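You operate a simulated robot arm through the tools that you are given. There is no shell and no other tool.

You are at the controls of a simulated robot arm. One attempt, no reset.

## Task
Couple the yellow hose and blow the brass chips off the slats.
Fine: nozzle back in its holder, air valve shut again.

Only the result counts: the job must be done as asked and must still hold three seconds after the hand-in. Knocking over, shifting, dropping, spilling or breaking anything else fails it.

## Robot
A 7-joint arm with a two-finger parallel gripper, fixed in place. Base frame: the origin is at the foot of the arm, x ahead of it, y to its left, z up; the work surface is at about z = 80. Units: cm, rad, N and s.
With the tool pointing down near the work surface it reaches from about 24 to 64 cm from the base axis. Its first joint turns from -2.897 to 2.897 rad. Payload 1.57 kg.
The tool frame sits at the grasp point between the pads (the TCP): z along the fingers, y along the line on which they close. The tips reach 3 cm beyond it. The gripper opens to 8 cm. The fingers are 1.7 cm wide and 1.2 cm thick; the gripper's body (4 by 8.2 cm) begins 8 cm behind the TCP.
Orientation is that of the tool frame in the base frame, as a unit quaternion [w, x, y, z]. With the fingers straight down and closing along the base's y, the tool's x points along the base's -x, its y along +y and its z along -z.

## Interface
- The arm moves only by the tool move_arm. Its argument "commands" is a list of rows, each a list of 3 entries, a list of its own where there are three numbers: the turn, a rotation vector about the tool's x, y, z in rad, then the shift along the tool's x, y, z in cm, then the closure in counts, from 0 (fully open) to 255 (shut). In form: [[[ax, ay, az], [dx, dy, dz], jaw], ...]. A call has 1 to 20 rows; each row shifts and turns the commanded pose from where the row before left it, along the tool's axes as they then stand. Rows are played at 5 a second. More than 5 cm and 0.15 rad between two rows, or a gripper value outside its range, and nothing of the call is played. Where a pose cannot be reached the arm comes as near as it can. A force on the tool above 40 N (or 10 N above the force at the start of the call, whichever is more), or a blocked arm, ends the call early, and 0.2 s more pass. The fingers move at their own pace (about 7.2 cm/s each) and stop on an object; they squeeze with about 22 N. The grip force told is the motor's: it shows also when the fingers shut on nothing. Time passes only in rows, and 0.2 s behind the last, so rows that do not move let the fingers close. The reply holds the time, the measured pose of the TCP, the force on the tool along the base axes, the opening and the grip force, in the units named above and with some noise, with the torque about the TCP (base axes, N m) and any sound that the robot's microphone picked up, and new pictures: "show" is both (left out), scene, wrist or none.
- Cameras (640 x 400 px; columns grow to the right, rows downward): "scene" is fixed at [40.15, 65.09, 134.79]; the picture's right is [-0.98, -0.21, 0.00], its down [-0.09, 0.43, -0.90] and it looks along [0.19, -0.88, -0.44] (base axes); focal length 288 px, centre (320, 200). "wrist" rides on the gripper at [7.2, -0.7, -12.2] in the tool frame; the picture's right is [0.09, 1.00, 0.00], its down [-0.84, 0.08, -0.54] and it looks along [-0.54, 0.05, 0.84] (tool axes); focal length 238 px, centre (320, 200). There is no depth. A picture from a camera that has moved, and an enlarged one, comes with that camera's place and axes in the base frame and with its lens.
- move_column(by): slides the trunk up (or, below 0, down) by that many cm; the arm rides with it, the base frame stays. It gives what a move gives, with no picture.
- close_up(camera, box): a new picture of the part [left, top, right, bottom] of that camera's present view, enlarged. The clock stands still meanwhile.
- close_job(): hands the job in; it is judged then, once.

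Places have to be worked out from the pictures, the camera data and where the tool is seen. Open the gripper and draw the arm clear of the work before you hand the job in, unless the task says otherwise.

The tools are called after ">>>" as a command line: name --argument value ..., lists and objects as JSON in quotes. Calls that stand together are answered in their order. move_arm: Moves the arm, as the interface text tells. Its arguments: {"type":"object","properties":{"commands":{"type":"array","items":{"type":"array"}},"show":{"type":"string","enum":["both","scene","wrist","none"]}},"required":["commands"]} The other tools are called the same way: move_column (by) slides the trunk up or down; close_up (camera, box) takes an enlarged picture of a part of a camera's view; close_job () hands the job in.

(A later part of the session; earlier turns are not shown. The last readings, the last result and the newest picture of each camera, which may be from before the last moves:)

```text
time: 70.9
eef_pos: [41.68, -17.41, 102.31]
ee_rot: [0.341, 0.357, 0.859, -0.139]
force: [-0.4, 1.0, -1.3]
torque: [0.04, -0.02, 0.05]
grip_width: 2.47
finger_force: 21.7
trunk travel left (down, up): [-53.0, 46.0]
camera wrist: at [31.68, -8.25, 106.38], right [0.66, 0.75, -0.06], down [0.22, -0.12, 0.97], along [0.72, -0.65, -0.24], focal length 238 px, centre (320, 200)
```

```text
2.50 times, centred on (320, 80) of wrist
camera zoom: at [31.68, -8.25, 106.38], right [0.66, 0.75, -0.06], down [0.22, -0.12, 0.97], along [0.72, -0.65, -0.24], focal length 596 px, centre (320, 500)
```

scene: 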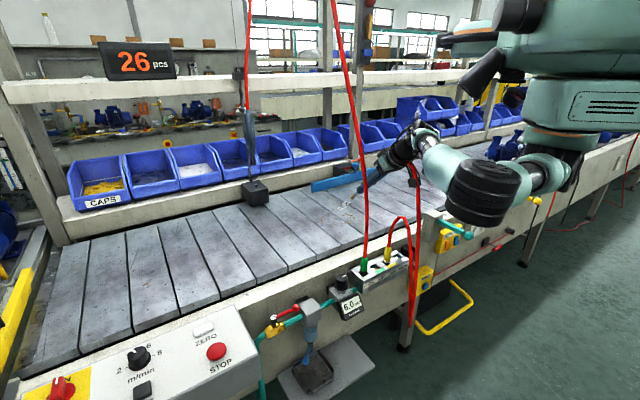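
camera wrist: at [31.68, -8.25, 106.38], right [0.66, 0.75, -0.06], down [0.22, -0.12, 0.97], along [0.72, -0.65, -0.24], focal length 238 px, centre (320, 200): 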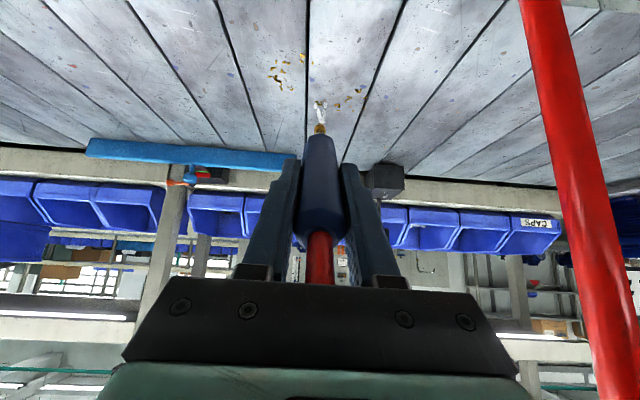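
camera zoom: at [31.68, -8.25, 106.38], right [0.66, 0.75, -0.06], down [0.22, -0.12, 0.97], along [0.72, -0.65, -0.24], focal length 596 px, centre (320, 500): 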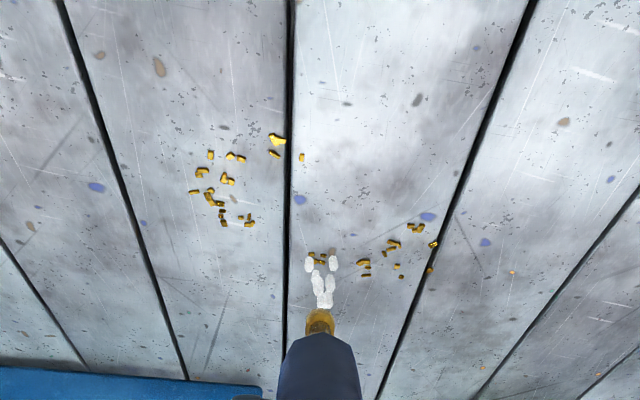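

Two groups: one at u≈9–16, n≈-54 to -61, the other at u≈16–25, n≈-60 to -65. I'll bring the tip lower, behind the nearer group, and see what the jet does.

>>> move_arm --commands '[[[0, 0, 0], [0, -2.35, 0], 255], [[0, 0, 0], [0, -2.35, 0], 255], [[0, 0, 0], [2.98, 0, 1.87], 255], [[0, 0, 0], [2.98, 0, 1.87], 255], [[0, 0, 0], [0, 0, 0], 255]]'

>>> close_up --camera "scene" --box '[300, 160, 420, 240]'

>>> close_up --camera "wrist" --box '[220, 0, 420, 160]'

```text
time: 72.1
eef_pos: [37.9, -19.53, 95.47]
ee_rot: [0.338, 0.358, 0.859, -0.139]
force: [0.7, -0.3, -0.9]
torque: [0.03, 0.02, 0.03]
grip_width: 2.51
finger_force: 21.7
out of reach, approached as far as the arm can: row 4
trunk travel left (down, up): [-53.0, 46.0]
camera wrist: at [27.82, -10.39, 99.41], right [0.66, 0.75, -0.06], down [0.22, -0.12, 0.97], along [0.72, -0.65, -0.25], focal length 238 px, centre (320, 200)
```

scene: 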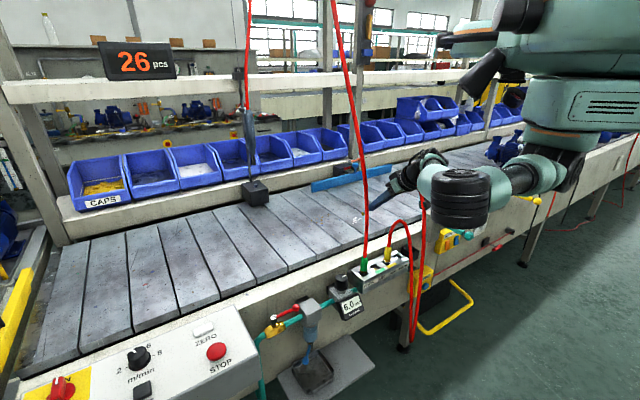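
wrist: 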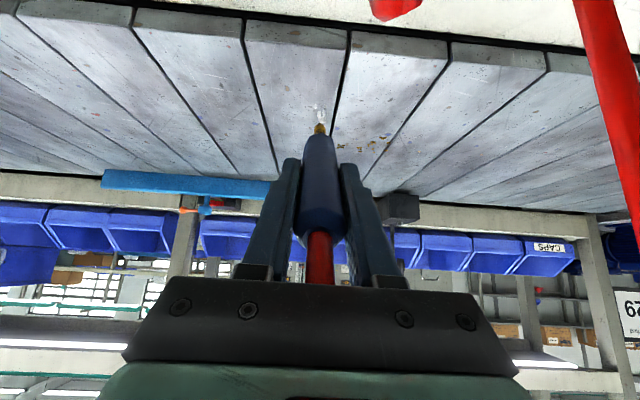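

```text
5.00 times, centred on (360, 200) of scene
camera zoom: at [40.15, 65.09, 134.79], right [-0.98, -0.21, 0.0], down [-0.09, 0.43, -0.9], along [0.19, -0.88, -0.44], focal length 1442 px, centre (120, 200)
```

zoom: 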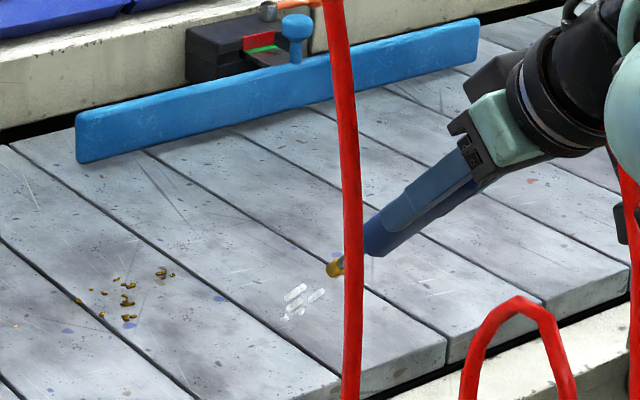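

```text
2.50 times, centred on (320, 80) of wrist
camera zoom: at [27.82, -10.39, 99.41], right [0.66, 0.75, -0.06], down [0.22, -0.12, 0.97], along [0.72, -0.65, -0.25], focal length 596 px, centre (320, 500)
```

zoom: 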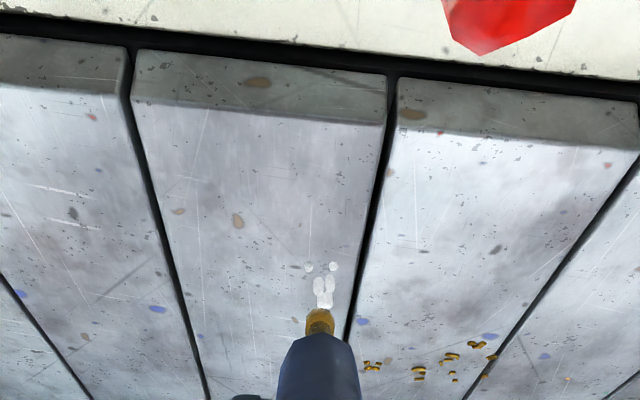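

The nearer group has been blown off the slats completely. Now the second group: I'll shift to u≈20.5 and then advance the nozzle behind it.

>>> move_arm --commands '[[[0, 0, 0], [0, 3.75, 0], 255], [[0, 0, 0], [0, 3.75, 0], 255], [[0, 0, 0], [-1.47, 0, 1.36], 255], [[0, 0, 0], [-1.47, 0, 1.36], 255], [[0, 0, 0], [0, 0, 0], 255], [[0, 0, 0], [0, 0, 0], 255]]'

>>> close_up --camera "scene" --box '[280, 160, 420, 260]'

>>> close_up --camera "wrist" --box '[220, 0, 420, 160]'

```text
time: 73.5
eef_pos: [45.9, -17.15, 95.36]
ee_rot: [0.34, 0.357, 0.859, -0.138]
force: [0.4, -0.4, -1.9]
torque: [0.04, -0.02, -0.01]
grip_width: 2.51
finger_force: 21.8
trunk travel left (down, up): [-53.0, 46.0]
camera wrist: at [35.93, -7.99, 99.45], right [0.66, 0.75, -0.06], down [0.22, -0.12, 0.97], along [0.72, -0.65, -0.25], focal length 238 px, centre (320, 200)
```

scene: 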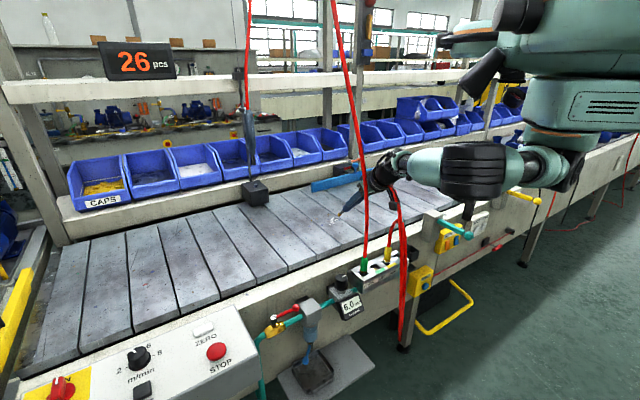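
wrist: 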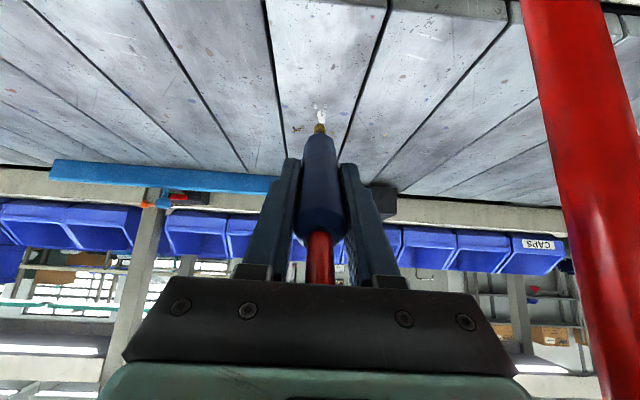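

```text
4.00 times, centred on (350, 210) of scene
camera zoom: at [40.15, 65.09, 134.79], right [-0.98, -0.21, 0.0], down [-0.09, 0.43, -0.9], along [0.19, -0.88, -0.44], focal length 1154 px, centre (200, 160)
```

zoom: 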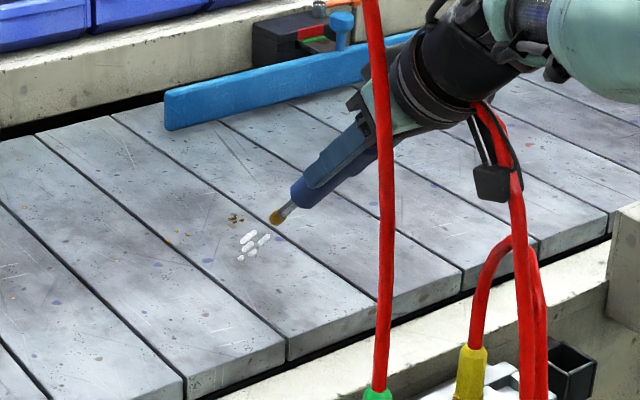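

```text
2.50 times, centred on (320, 80) of wrist
camera zoom: at [35.93, -7.99, 99.45], right [0.66, 0.75, -0.06], down [0.22, -0.12, 0.97], along [0.72, -0.65, -0.25], focal length 596 px, centre (320, 500)
```

zoom: 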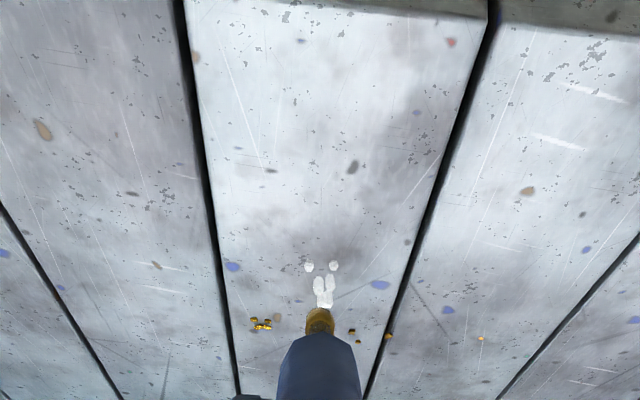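

Only a few chips remain, near u≈17 and u≈23 at n≈-64. I'll advance a bit and sweep the jet across that span.

>>> move_arm --commands '[[[0, 0, 0], [0, -3.2, 0], 255], [[0, 0, 0], [-2.4, 0, 2.2], 255], [[0, 0, 0], [0, 0, 0], 255], [[0, 0, 0], [0, 2, 0], 255], [[0, 0, 0], [0, 2, 0], 255], [[0, 0, 0], [0, 2, 0], 255], [[0, 0, 0], [0, 2, 0], 255], [[0, 0, 0], [0, 0, 0], 255]]'

>>> close_up --camera "scene" --box '[280, 160, 420, 260]'

>>> close_up --camera "wrist" --box '[220, 0, 420, 160]'

```text
time: 75.3
eef_pos: [51.72, -16.12, 95.47]
ee_rot: [0.339, 0.358, 0.859, -0.138]
force: [-0.4, -0.7, -1.0]
torque: [0.01, -0.01, -0.03]
grip_width: 2.48
finger_force: 22.0
trunk travel left (down, up): [-53.0, 46.0]
camera wrist: at [41.64, -6.89, 99.49], right [0.66, 0.75, -0.06], down [0.22, -0.12, 0.97], along [0.72, -0.65, -0.25], focal length 238 px, centre (320, 200)
```

scene: 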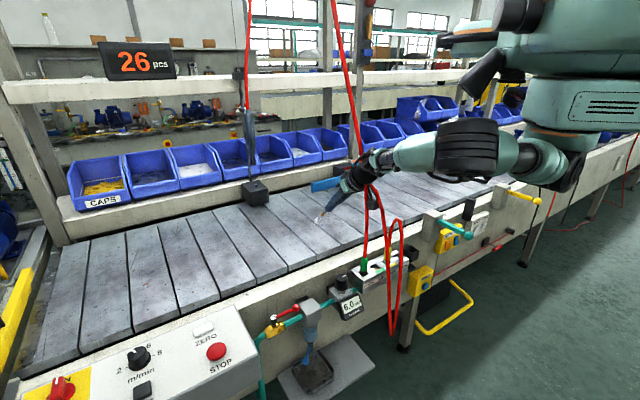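
wrist: 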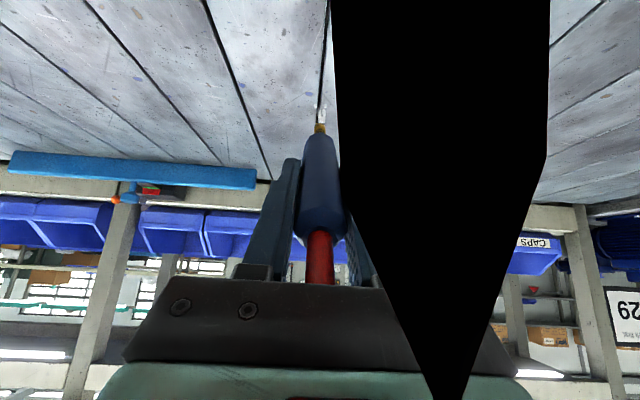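

```text
4.00 times, centred on (350, 210) of scene
camera zoom: at [40.15, 65.09, 134.79], right [-0.98, -0.21, 0.0], down [-0.09, 0.43, -0.9], along [0.19, -0.88, -0.44], focal length 1154 px, centre (200, 160)
```

zoom: 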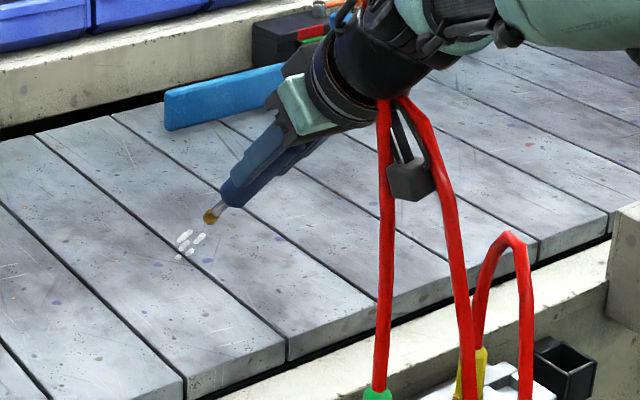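

```text
2.50 times, centred on (320, 80) of wrist
camera zoom: at [41.64, -6.89, 99.49], right [0.66, 0.75, -0.06], down [0.22, -0.12, 0.97], along [0.72, -0.65, -0.25], focal length 596 px, centre (320, 500)
```

zoom: 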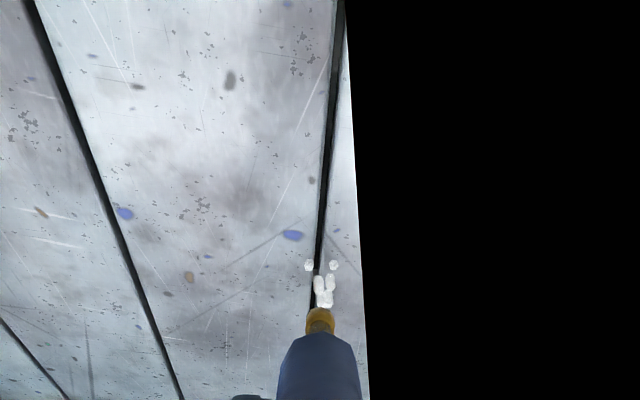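

The chips seem gone from the slats. I'll back the nozzle off along its axis to inspect the whole area without it in the way.

>>> move_arm --commands '[[[0, 0, 0], [0, -2, -4], 255], [[0, 0, 0], [0, -3, -3], 255], [[0, 0, 0], [0, -3, -2], 255], [[0, 0, 0], [0, 0, 0], 255]]'

>>> close_up --camera "scene" --box '[290, 170, 380, 230]'

>>> close_up --camera "scene" --box '[260, 140, 420, 240]'

>>> close_up --camera "wrist" --box '[160, 0, 480, 180]'

```text
time: 76.3
eef_pos: [41.56, -17.08, 102.02]
ee_rot: [0.339, 0.358, 0.859, -0.138]
force: [-0.5, -0.3, -1.5]
torque: [0.01, -0.03, 0.05]
grip_width: 2.49
finger_force: 22.2
trunk travel left (down, up): [-53.0, 46.0]
camera wrist: at [31.59, -7.97, 106.03], right [0.66, 0.75, -0.06], down [0.22, -0.12, 0.97], along [0.72, -0.65, -0.25], focal length 238 px, centre (320, 200)
```

scene: 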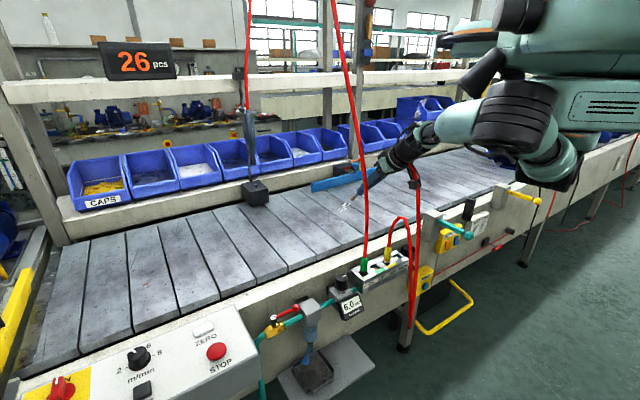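
wrist: 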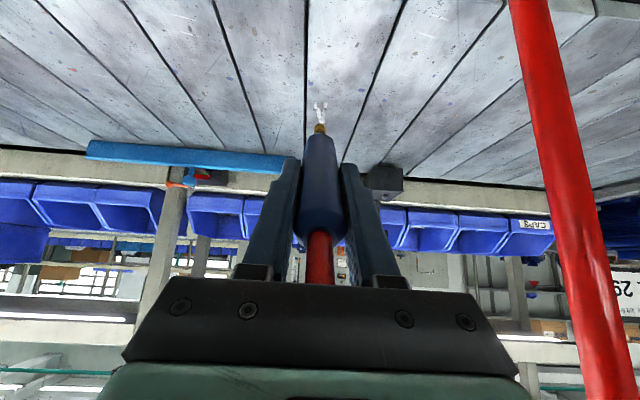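

```text
6.67 times, centred on (335, 200) of scene
camera zoom: at [40.15, 65.09, 134.79], right [-0.98, -0.21, 0.0], down [-0.09, 0.43, -0.9], along [0.19, -0.88, -0.44], focal length 1923 px, centre (220, 200)
```

zoom: 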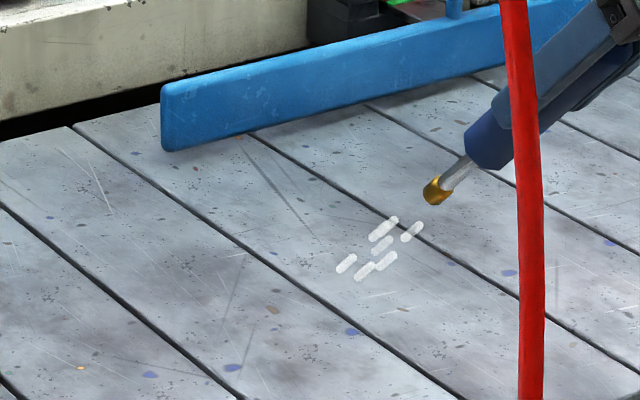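

```text
4.00 times, centred on (340, 190) of scene
camera zoom: at [40.15, 65.09, 134.79], right [-0.98, -0.21, 0.0], down [-0.09, 0.43, -0.9], along [0.19, -0.88, -0.44], focal length 1154 px, centre (240, 240)
```

zoom: 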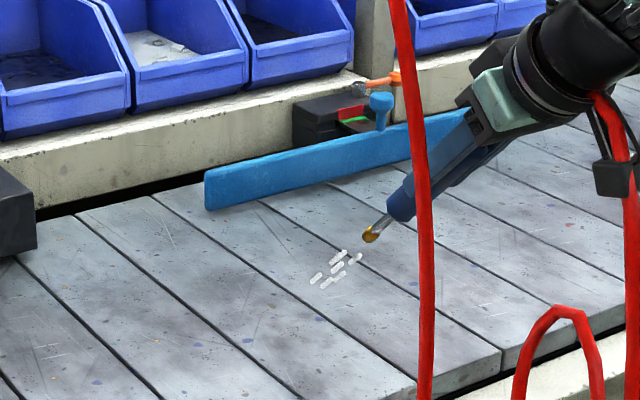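

```text
2.00 times, centred on (320, 90) of wrist
camera zoom: at [31.59, -7.97, 106.03], right [0.66, 0.75, -0.06], down [0.22, -0.12, 0.97], along [0.72, -0.65, -0.25], focal length 477 px, centre (320, 420)
```

zoom: 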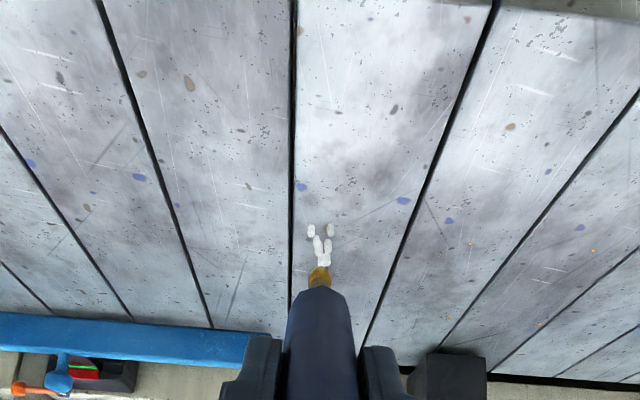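

The slats look clean here. I'll check the rest of the slats for stray chips before putting the nozzle back.

>>> close_up --camera "scene" --box '[200, 170, 320, 250]'

>>> close_up --camera "scene" --box '[60, 200, 220, 300]'

>>> close_up --camera "scene" --box '[330, 130, 490, 240]'

>>> close_up --camera "wrist" --box '[0, 0, 240, 150]'

>>> close_up --camera "wrist" --box '[320, 0, 640, 200]'

```text
5.00 times, centred on (260, 210) of scene
camera zoom: at [40.15, 65.09, 134.79], right [-0.98, -0.21, 0.0], down [-0.09, 0.43, -0.9], along [0.19, -0.88, -0.44], focal length 1442 px, centre (620, 150)
```

zoom: 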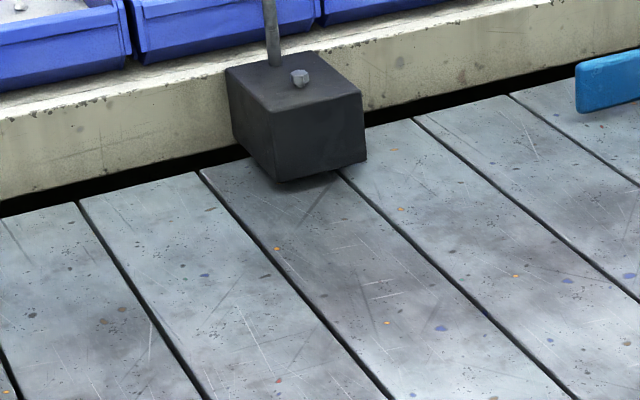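

```text
4.00 times, centred on (140, 250) of scene
camera zoom: at [40.15, 65.09, 134.79], right [-0.98, -0.21, 0.0], down [-0.09, 0.43, -0.9], along [0.19, -0.88, -0.44], focal length 1154 px, centre (1040, 0)
```

zoom: 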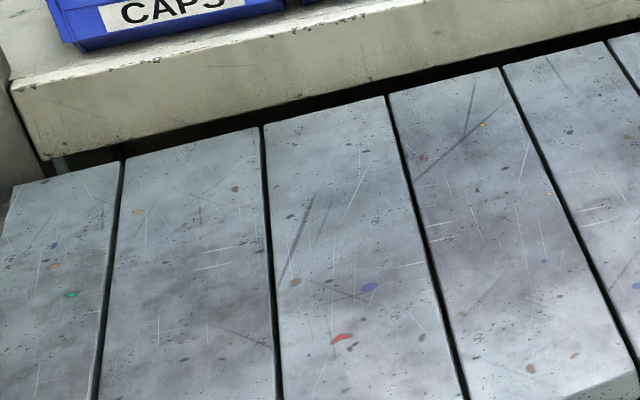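

```text
3.64 times, centred on (410, 185) of scene
camera zoom: at [40.15, 65.09, 134.79], right [-0.98, -0.21, 0.0], down [-0.09, 0.43, -0.9], along [0.19, -0.88, -0.44], focal length 1049 px, centre (-7, 254)
```

zoom: 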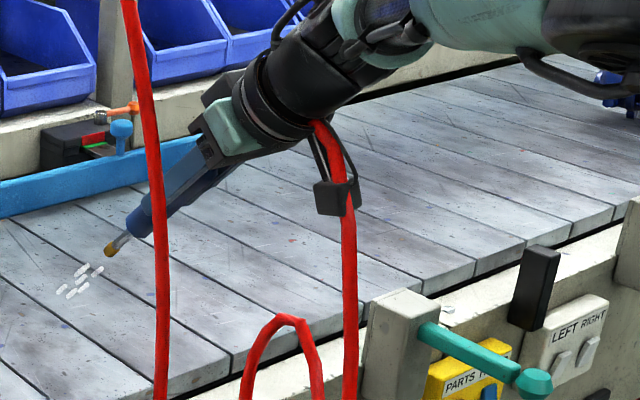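

```text
2.67 times, centred on (120, 75) of wrist
camera zoom: at [31.59, -7.97, 106.03], right [0.66, 0.75, -0.06], down [0.22, -0.12, 0.97], along [0.72, -0.65, -0.25], focal length 636 px, centre (853, 533)
```

zoom: 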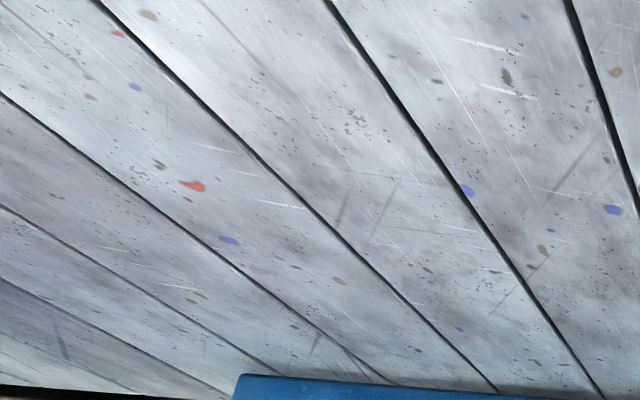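

```text
2.00 times, centred on (480, 100) of wrist
camera zoom: at [31.59, -7.97, 106.03], right [0.66, 0.75, -0.06], down [0.22, -0.12, 0.97], along [0.72, -0.65, -0.25], focal length 477 px, centre (0, 400)
```

zoom: 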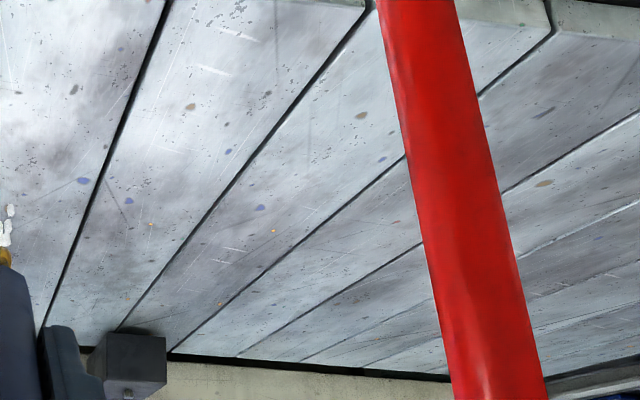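

The slats are clean apart from flat paint specks that repeat on each slat. I'll bring the nozzle upright again and return along the same path toward its holder.

>>> move_arm --commands '[[[0, 0.15, 0], [1.1, 0, 0], 255], [[0, 0.15, 0], [1.1, 0, 0], 255], [[0, 0.15, 0], [1.1, 0, 0], 255], [[0, 0.15, 0], [1.1, 0, 0], 255], [[0, 0.15, 0], [1.1, 0, 0], 255], [[0, 0, 0], [0, 0, 0], 255]]' --show "none"

```text
time: 77.7
eef_pos: [38.21, -13.89, 99.63]
ee_rot: [0.001, 0.383, 0.924, 0.003]
force: [-0.3, -0.3, -0.4]
torque: [-0.03, -0.04, 0.02]
grip_width: 2.49
finger_force: 22.0
trunk travel left (down, up): [-53.0, 46.0]
```

Upright again at u≈17.2. I'll move along to above the holder and check alignment.

>>> move_arm --commands '[[[0, 0, 0], [0.7, -4.2, -1], 255], [[0, 0, 0], [0, -4.2, 0], 255], [[0, 0, 0], [0, -4.2, 0], 255], [[0, 0, 0], [0, -4.2, 0], 255], [[0, 0, 0], [0, 0, 0], 255]]'

>>> close_up --camera "wrist" --box '[240, 80, 400, 180]'

>>> close_up --camera "scene" --box '[380, 190, 450, 280]'

```text
time: 78.9
eef_pos: [25.92, -25.35, 100.67]
ee_rot: [0.002, 0.383, 0.924, 0.001]
force: [0.2, 0.9, -0.8]
torque: [0.01, -0.02, -0.03]
grip_width: 2.53
finger_force: 21.9
trunk travel left (down, up): [-53.0, 46.0]
camera wrist: at [20.45, -20.72, 112.83], right [0.64, 0.77, 0.0], down [0.64, -0.54, 0.54], along [0.42, -0.34, -0.84], focal length 238 px, centre (320, 200)
```

scene: 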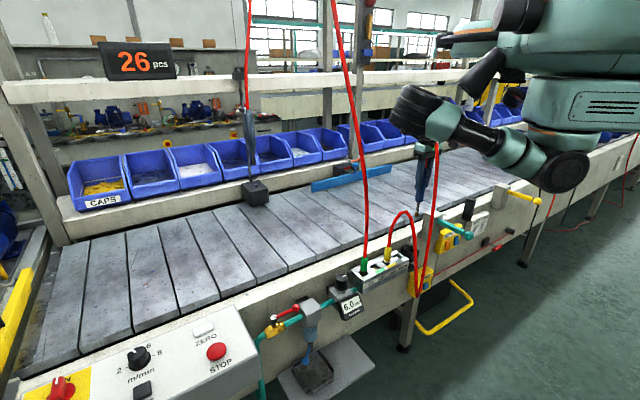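
wrist: 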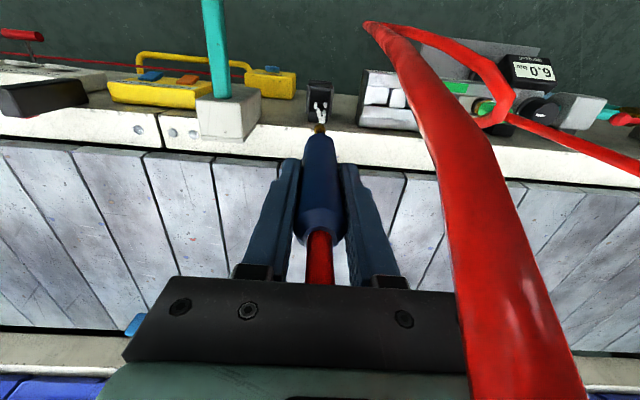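

```text
4.00 times, centred on (320, 130) of wrist
camera zoom: at [20.45, -20.72, 112.83], right [0.64, 0.77, 0.0], down [0.64, -0.54, 0.54], along [0.42, -0.34, -0.84], focal length 953 px, centre (320, 480)
```

zoom: 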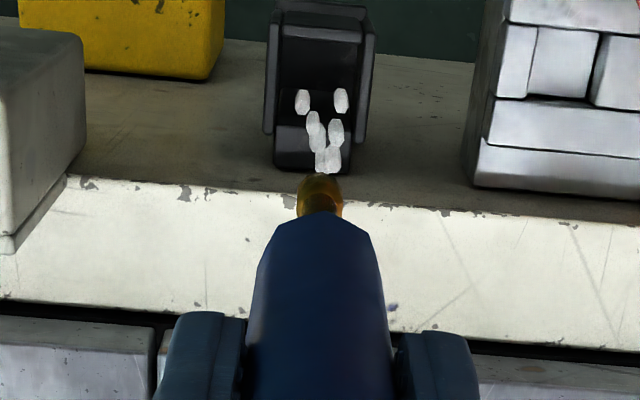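

```text
4.44 times, centred on (415, 235) of scene
camera zoom: at [40.15, 65.09, 134.79], right [-0.98, -0.21, 0.0], down [-0.09, 0.43, -0.9], along [0.19, -0.88, -0.44], focal length 1282 px, centre (-102, 44)
```

zoom: 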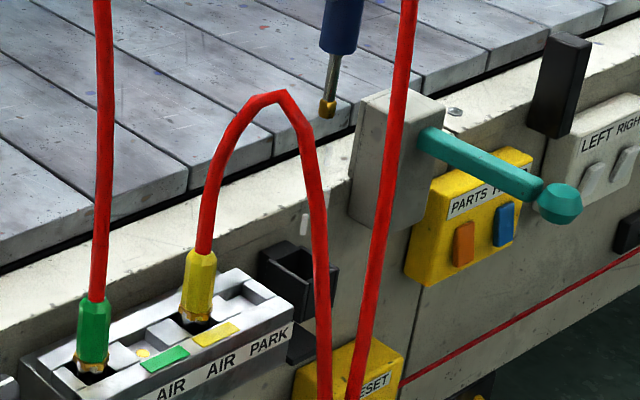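

I'm within about 0.15 cm of where the nozzle came out. I'll correct that and lower until the tip is just above the holder.

>>> move_arm --commands '[[[0, 0, 0], [0.13, 0.03, 0], 255], [[0, 0, 0], [0, 0, 4], 255], [[0, 0, 0], [0, 0, 4], 255], [[0, 0, 0], [0, 0, 2], 255], [[0, 0, 0], [0, 0, 0], 255]]'

>>> close_up --camera "wrist" --box '[240, 80, 400, 180]'

>>> close_up --camera "scene" --box '[390, 215, 440, 270]'

```text
time: 80.1
eef_pos: [25.8, -25.23, 90.5]
ee_rot: [0.001, 0.383, 0.924, 0.003]
force: [-0.7, -0.4, -1.3]
torque: [0.01, 0.02, -0.03]
grip_width: 2.5
finger_force: 22.1
trunk travel left (down, up): [-53.0, 46.0]
camera wrist: at [20.32, -20.55, 102.7], right [0.64, 0.77, 0.0], down [0.64, -0.54, 0.54], along [0.42, -0.34, -0.84], focal length 238 px, centre (320, 200)
```

scene: 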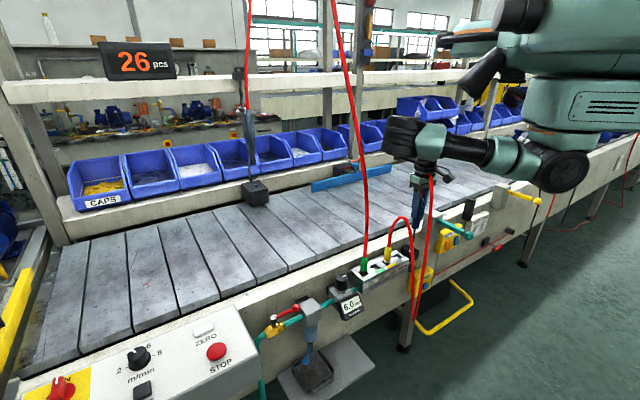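
wrist: 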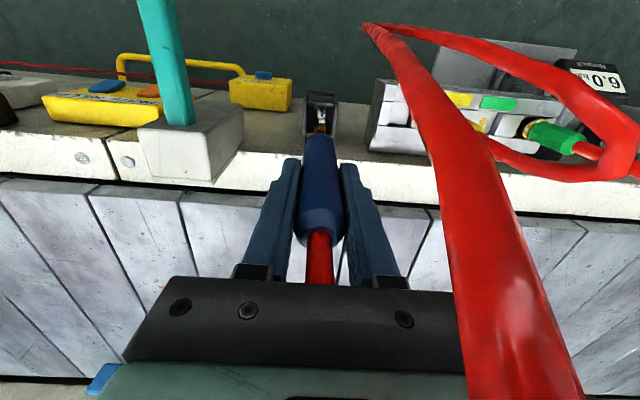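

```text
4.00 times, centred on (320, 130) of wrist
camera zoom: at [20.32, -20.55, 102.7], right [0.64, 0.77, 0.0], down [0.64, -0.54, 0.54], along [0.42, -0.34, -0.84], focal length 953 px, centre (320, 480)
```

zoom: 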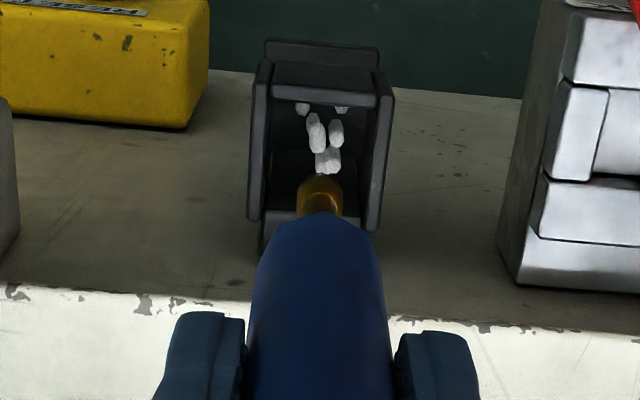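

```text
7.27 times, centred on (415, 242) of scene
camera zoom: at [40.15, 65.09, 134.79], right [-0.98, -0.21, 0.0], down [-0.09, 0.43, -0.9], along [0.19, -0.88, -0.44], focal length 2098 px, centre (-371, -109)
```

zoom: 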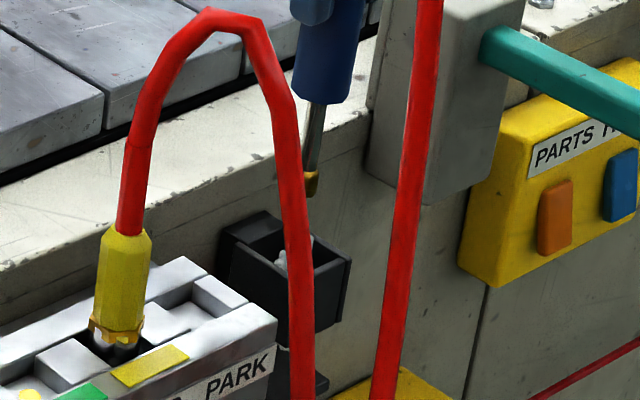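

The tip is centred over the box-shaped holder. I'll lower the nozzle the remaining 11 cm to its original depth.

>>> move_arm --commands '[[[0, 0, 0], [0, 0.03, 2.5], 255], [[0, 0, 0], [0, 0, 2.5], 255], [[0, 0, 0], [0, 0, 2.5], 255], [[0, 0, 0], [0, 0, 2], 255], [[0, 0, 0], [0, 0, 1], 255], [[0, 0, 0], [0, 0, 0.4], 255], [[0, 0, 0], [0, 0, 0], 255]]'

>>> close_up --camera "wrist" --box '[240, 80, 400, 180]'

>>> close_up --camera "scene" --box '[390, 215, 440, 270]'

```text
time: 81.7
eef_pos: [25.93, -25.31, 79.57]
ee_rot: [0.002, 0.383, 0.924, 0.001]
force: [-0.1, 0.9, 3.8]
torque: [0.09, -0.02, 0.02]
grip_width: 2.49
finger_force: 22.3
trunk travel left (down, up): [-53.0, 46.0]
camera wrist: at [20.42, -20.7, 91.79], right [0.64, 0.77, 0.0], down [0.64, -0.54, 0.54], along [0.42, -0.34, -0.84], focal length 238 px, centre (320, 200)
```

scene: 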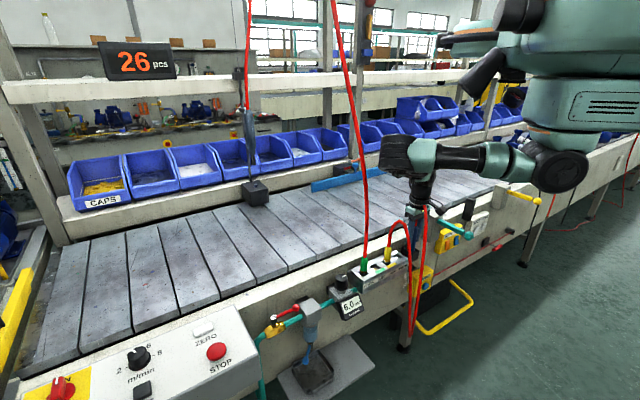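
wrist: 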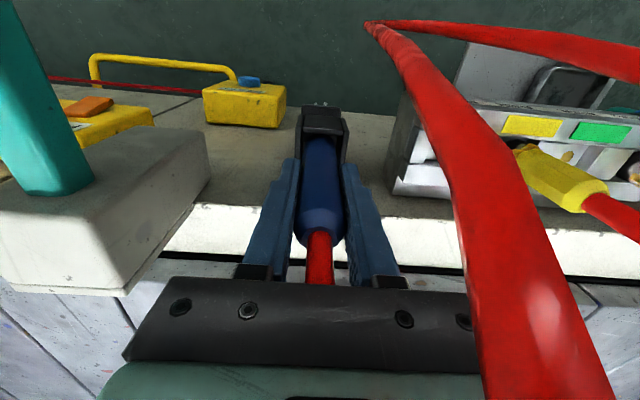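

```text
4.00 times, centred on (320, 130) of wrist
camera zoom: at [20.42, -20.7, 91.79], right [0.64, 0.77, 0.0], down [0.64, -0.54, 0.54], along [0.42, -0.34, -0.84], focal length 953 px, centre (320, 480)
```

zoom: 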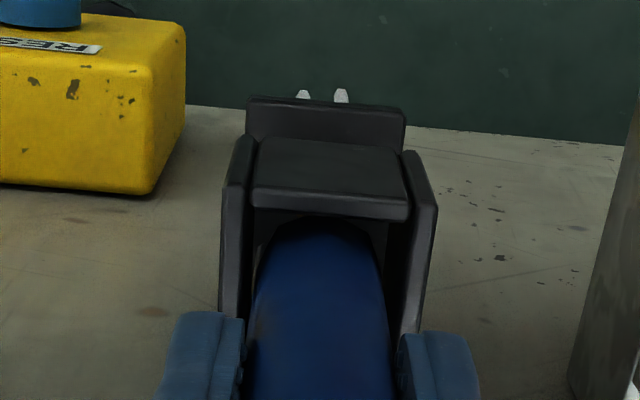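

```text
7.27 times, centred on (415, 242) of scene
camera zoom: at [40.15, 65.09, 134.79], right [-0.98, -0.21, 0.0], down [-0.09, 0.43, -0.9], along [0.19, -0.88, -0.44], focal length 2098 px, centre (-371, -109)
```

zoom: 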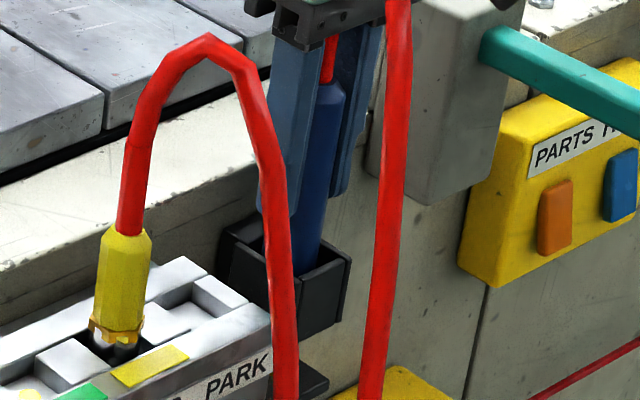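

The nozzle is seated (about 4 N on the bottom). I'll release it and rise straight up.

>>> move_arm --commands '[[[0, 0, 0], [0, 0, 0], 200], [[0, 0, 0], [0, 0, 0], 108], [[0, 0, 0], [0, 0, 0], 108], [[0, 0, 0], [0, 0, 0], 108], [[0, 0, 0], [0, 0, -3], 108], [[0, 0, 0], [0, 0, -4], 108], [[0, 0, 0], [0, 0, -4], 108], [[0, 0, 0], [0, 0, -4], 108], [[0, 0, 0], [0, 0, -4], 108], [[0, 0, 0], [0, 0, 0], 108]]'

>>> close_up --camera "wrist" --box '[240, 60, 400, 160]'

>>> close_up --camera "scene" --box '[370, 200, 450, 280]'

```text
time: 83.9
eef_pos: [25.66, -25.14, 98.7]
ee_rot: [0.002, 0.383, 0.924, 0.002]
force: [-0.1, -0.4, 0.5]
torque: [0.04, 0.01, 0.02]
grip_width: 4.57
finger_force: 0.1
trunk travel left (down, up): [-53.0, 46.0]
camera wrist: at [20.22, -20.51, 110.91], right [0.64, 0.77, 0.01], down [0.64, -0.54, 0.54], along [0.42, -0.34, -0.84], focal length 238 px, centre (320, 200)
```

scene: 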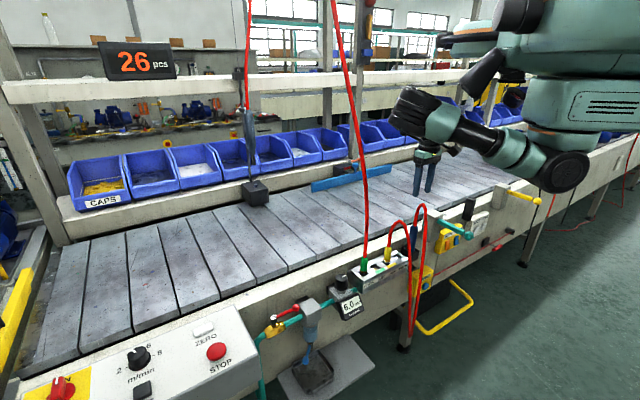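
wrist: 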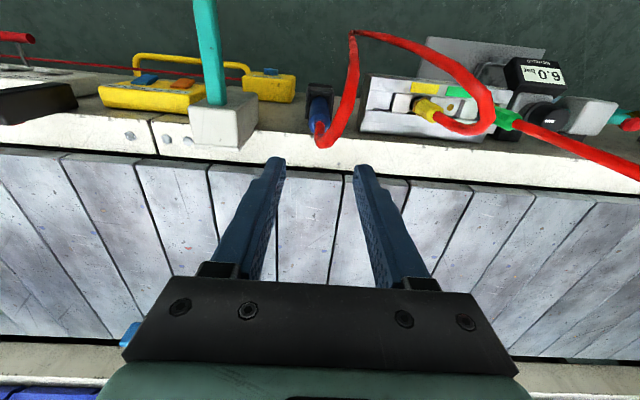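

```text
4.00 times, centred on (320, 110) of wrist
camera zoom: at [20.22, -20.51, 110.91], right [0.64, 0.77, 0.01], down [0.64, -0.54, 0.54], along [0.42, -0.34, -0.84], focal length 953 px, centre (320, 560)
```

zoom: 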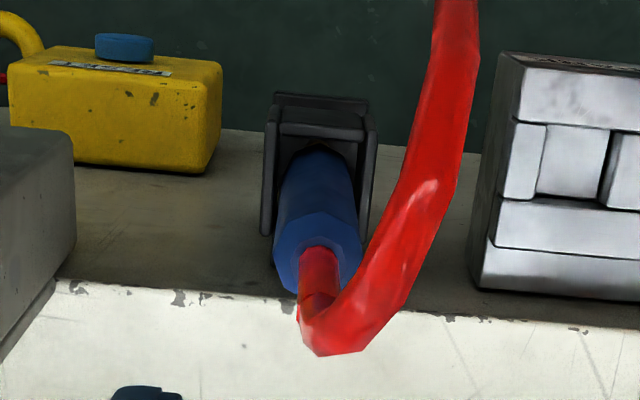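

```text
5.00 times, centred on (410, 240) of scene
camera zoom: at [40.15, 65.09, 134.79], right [-0.98, -0.21, 0.0], down [-0.09, 0.43, -0.9], along [0.19, -0.88, -0.44], focal length 1442 px, centre (-130, 0)
```

zoom: 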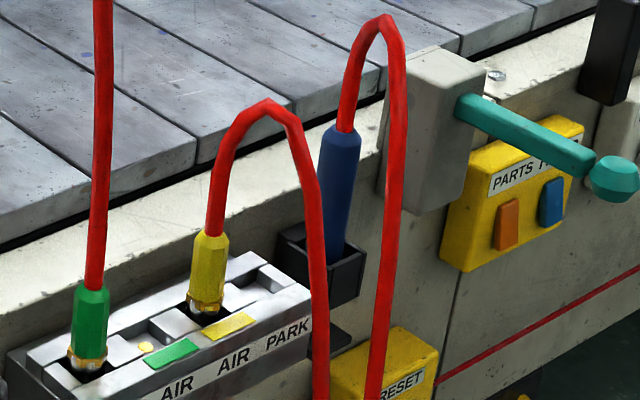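

The nozzle stands in its holder and the air has stopped. Before shutting the valve I'll view the chip area from above once more.

>>> move_arm --commands '[[[0, 0, 0], [0, 4, -4], 108], [[0, 0, 0], [-1, 4, -4], 108], [[0, 0, 0], [-1, 4, -3], 108], [[0, 0, 0], [-1, 4, -2], 108], [[0, 0, 0], [0, 0, 0], 108]]'

>>> close_up --camera "wrist" --box '[160, 110, 480, 310]'

>>> close_up --camera "scene" --box '[290, 160, 410, 240]'

```text
refused: row 1 steps farther than a row can; nothing moved
```

```text
2.00 times, centred on (320, 210) of wrist
camera zoom: at [20.22, -20.51, 110.91], right [0.64, 0.77, 0.01], down [0.64, -0.54, 0.54], along [0.42, -0.34, -0.84], focal length 477 px, centre (320, 180)
```

zoom: 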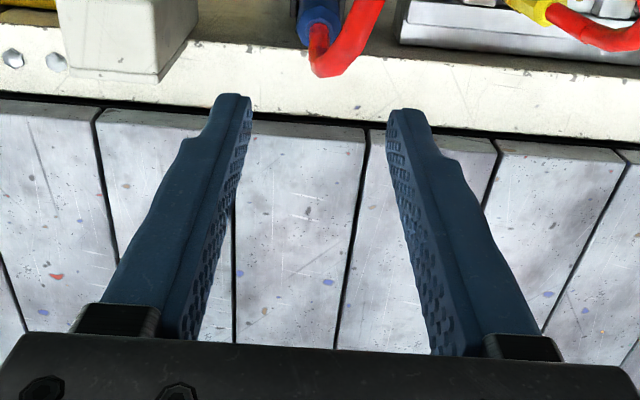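

```text
5.00 times, centred on (350, 200) of scene
camera zoom: at [40.15, 65.09, 134.79], right [-0.98, -0.21, 0.0], down [-0.09, 0.43, -0.9], along [0.19, -0.88, -0.44], focal length 1442 px, centre (170, 200)
```

zoom: 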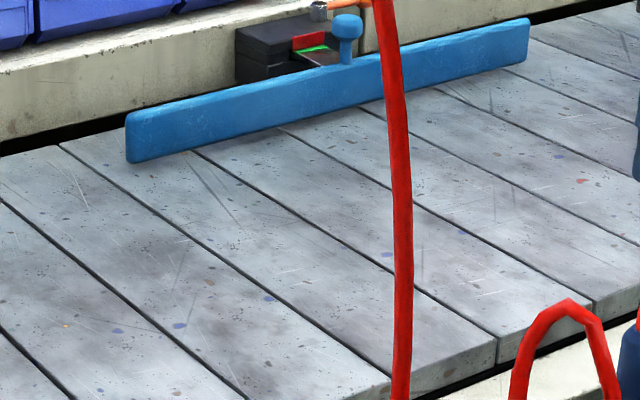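

That combined step was too long; again with smaller rows.

>>> move_arm --commands '[[[0, 0, 0], [0, 3, -3], 108], [[0, 0, 0], [-0.8, 3.4, -3], 108], [[0, 0, 0], [-0.8, 3.5, -3], 108], [[0, 0, 0], [-0.8, 3.5, -2], 108], [[0, 0, 0], [-0.6, 3.5, 0], 108], [[0, 0, 0], [0, 0, 0], 108]]'

>>> close_up --camera "wrist" --box '[160, 110, 480, 310]'

```text
time: 85.3
eef_pos: [39.91, -15.51, 110.1]
ee_rot: [0.001, 0.384, 0.923, 0.003]
force: [0.6, -0.6, 0.2]
torque: [-0.01, -0.01, 0.02]
grip_width: 4.6
finger_force: 0.0
trunk travel left (down, up): [-53.0, 46.0]
camera wrist: at [34.37, -10.92, 122.21], right [0.64, 0.77, 0.0], down [0.64, -0.54, 0.54], along [0.42, -0.34, -0.84], focal length 238 px, centre (320, 200)
```

scene: 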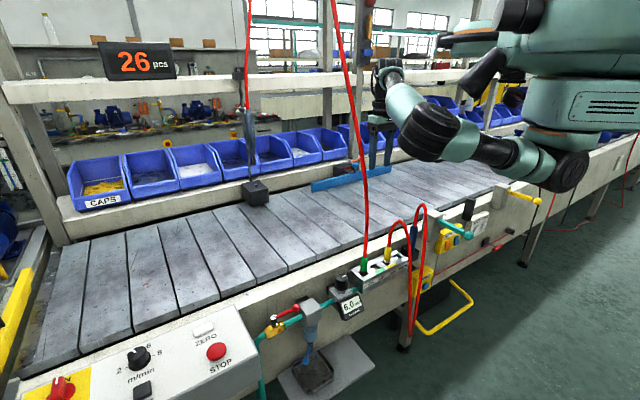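
wrist: 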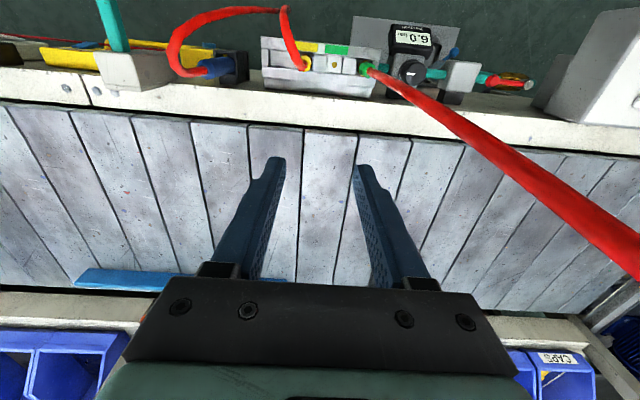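

```text
2.00 times, centred on (320, 210) of wrist
camera zoom: at [34.37, -10.92, 122.21], right [0.64, 0.77, 0.0], down [0.64, -0.54, 0.54], along [0.42, -0.34, -0.84], focal length 477 px, centre (320, 180)
```

zoom: 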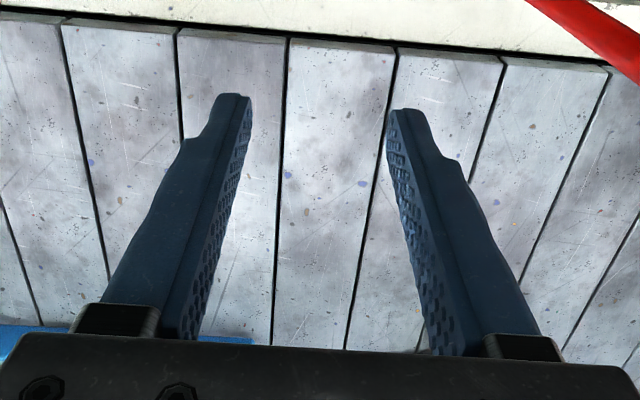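

The slats are clean. Now to shut the valve: I'll turn the hand toward zero yaw and travel back toward the valve at a comfortable distance, with closed fingers.

>>> move_arm --commands '[[[0, 0, -0.131], [0, 0, 0], 200], [[0, 0, -0.131], [0, 0, 0], 255], [[0, 0, -0.131], [0, 0, 0], 255], [[0, 0, -0.131], [0, 0, 0], 255], [[0, 0, -0.131], [0, 0, 0], 255], [[0, 0, -0.131], [0, 0, 0], 255], [[0, 0, 0], [-1.45, 4.0, 2.2], 255], [[0, 0, 0], [-1.45, 4.0, 2.2], 255], [[0, 0, 0], [-1.45, 4.0, 2.2], 255], [[0, 0, 0], [-1.45, 4.0, 2.2], 255], [[0, 0, 0], [-1.45, 4.0, 2.2], 255], [[0, 0, 0], [-1.45, 4.0, 2.2], 255], [[0, 0, 0], [-1.45, 4.0, 2.2], 255], [[0, 0, 0], [0, 0, 0], 255]]' --show "scene"

```text
time: 88.3
eef_pos: [49.9, 12.64, 94.62]
ee_rot: [0.002, 0.001, 1.0, 0.001]
force: [-0.8, -0.2, 0.3]
torque: [0.0, -0.01, 0.02]
grip_width: 0.0
finger_force: 21.2
trunk travel left (down, up): [-53.0, 46.0]
```

scene: 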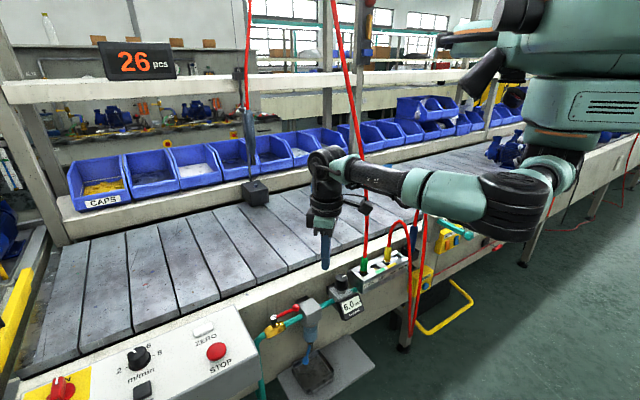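

Good. Now yaw to 45°, tilt 0.3 rad outward as before, and move over the gap between the lever and the frame.

>>> move_arm --commands '[[[0, 0, -0.131], [0, 0, 0], 255], [[0, 0, -0.131], [0, 0, 0], 255], [[0, 0, -0.131], [0, 0, 0], 255], [[0, 0, -0.131], [0, 0, 0], 255], [[0, 0, -0.131], [0, 0, 0], 255], [[0, 0, -0.131], [0, 0, 0], 255], [[0, -0.15, 0], [0, 0, 0], 255], [[0, -0.15, 0], [0, 0, 0], 255], [[0, 0, 0], [-2, -3.57, 0.62], 255], [[0, 0, 0], [-2, -3.57, 0.62], 255], [[0, 0, 0], [-2, -3.57, 0.62], 255], [[0, 0, 0], [0, 0, 0], 255]]'

>>> close_up --camera "wrist" --box '[160, 20, 480, 220]'

>>> close_up --camera "scene" --box '[220, 240, 380, 340]'

```text
time: 90.9
eef_pos: [62.11, 9.51, 94.59]
ee_rot: [0.141, -0.379, 0.913, 0.058]
force: [-0.3, -0.7, -0.2]
torque: [0.02, 0.0, -0.01]
grip_width: 0.01
finger_force: 21.6
trunk travel left (down, up): [-53.0, 46.0]
camera wrist: at [55.23, 1.66, 104.18], right [-0.77, 0.64, -0.03], down [0.39, 0.51, 0.77], along [0.51, 0.58, -0.64], focal length 238 px, centre (320, 200)
```

scene: 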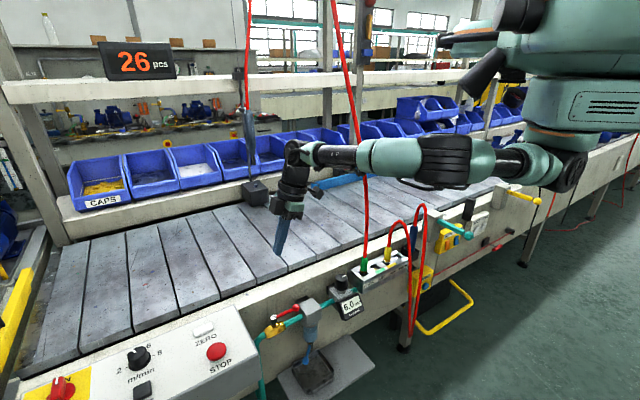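
wrist: 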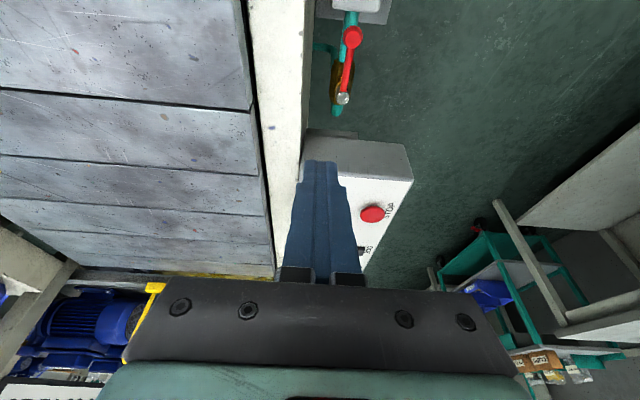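

```text
2.00 times, centred on (320, 120) of wrist
camera zoom: at [55.23, 1.66, 104.18], right [-0.77, 0.64, -0.03], down [0.39, 0.51, 0.77], along [0.51, 0.58, -0.64], focal length 477 px, centre (320, 360)
```

zoom: 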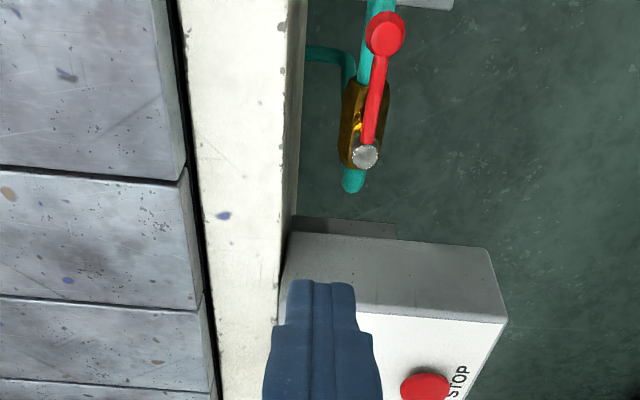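

```text
4.00 times, centred on (300, 290) of scene
camera zoom: at [40.15, 65.09, 134.79], right [-0.98, -0.21, 0.0], down [-0.09, 0.43, -0.9], along [0.19, -0.88, -0.44], focal length 1154 px, centre (400, -160)
```

zoom: 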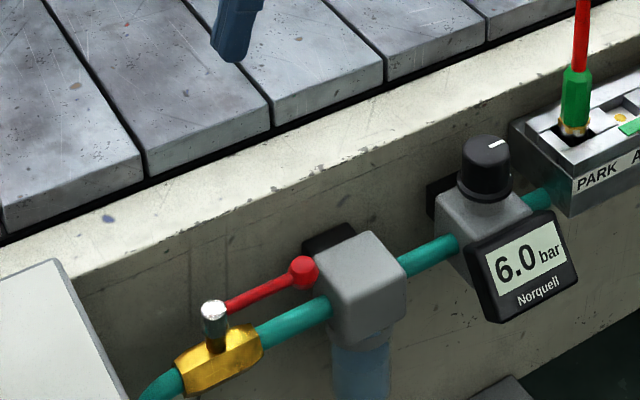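

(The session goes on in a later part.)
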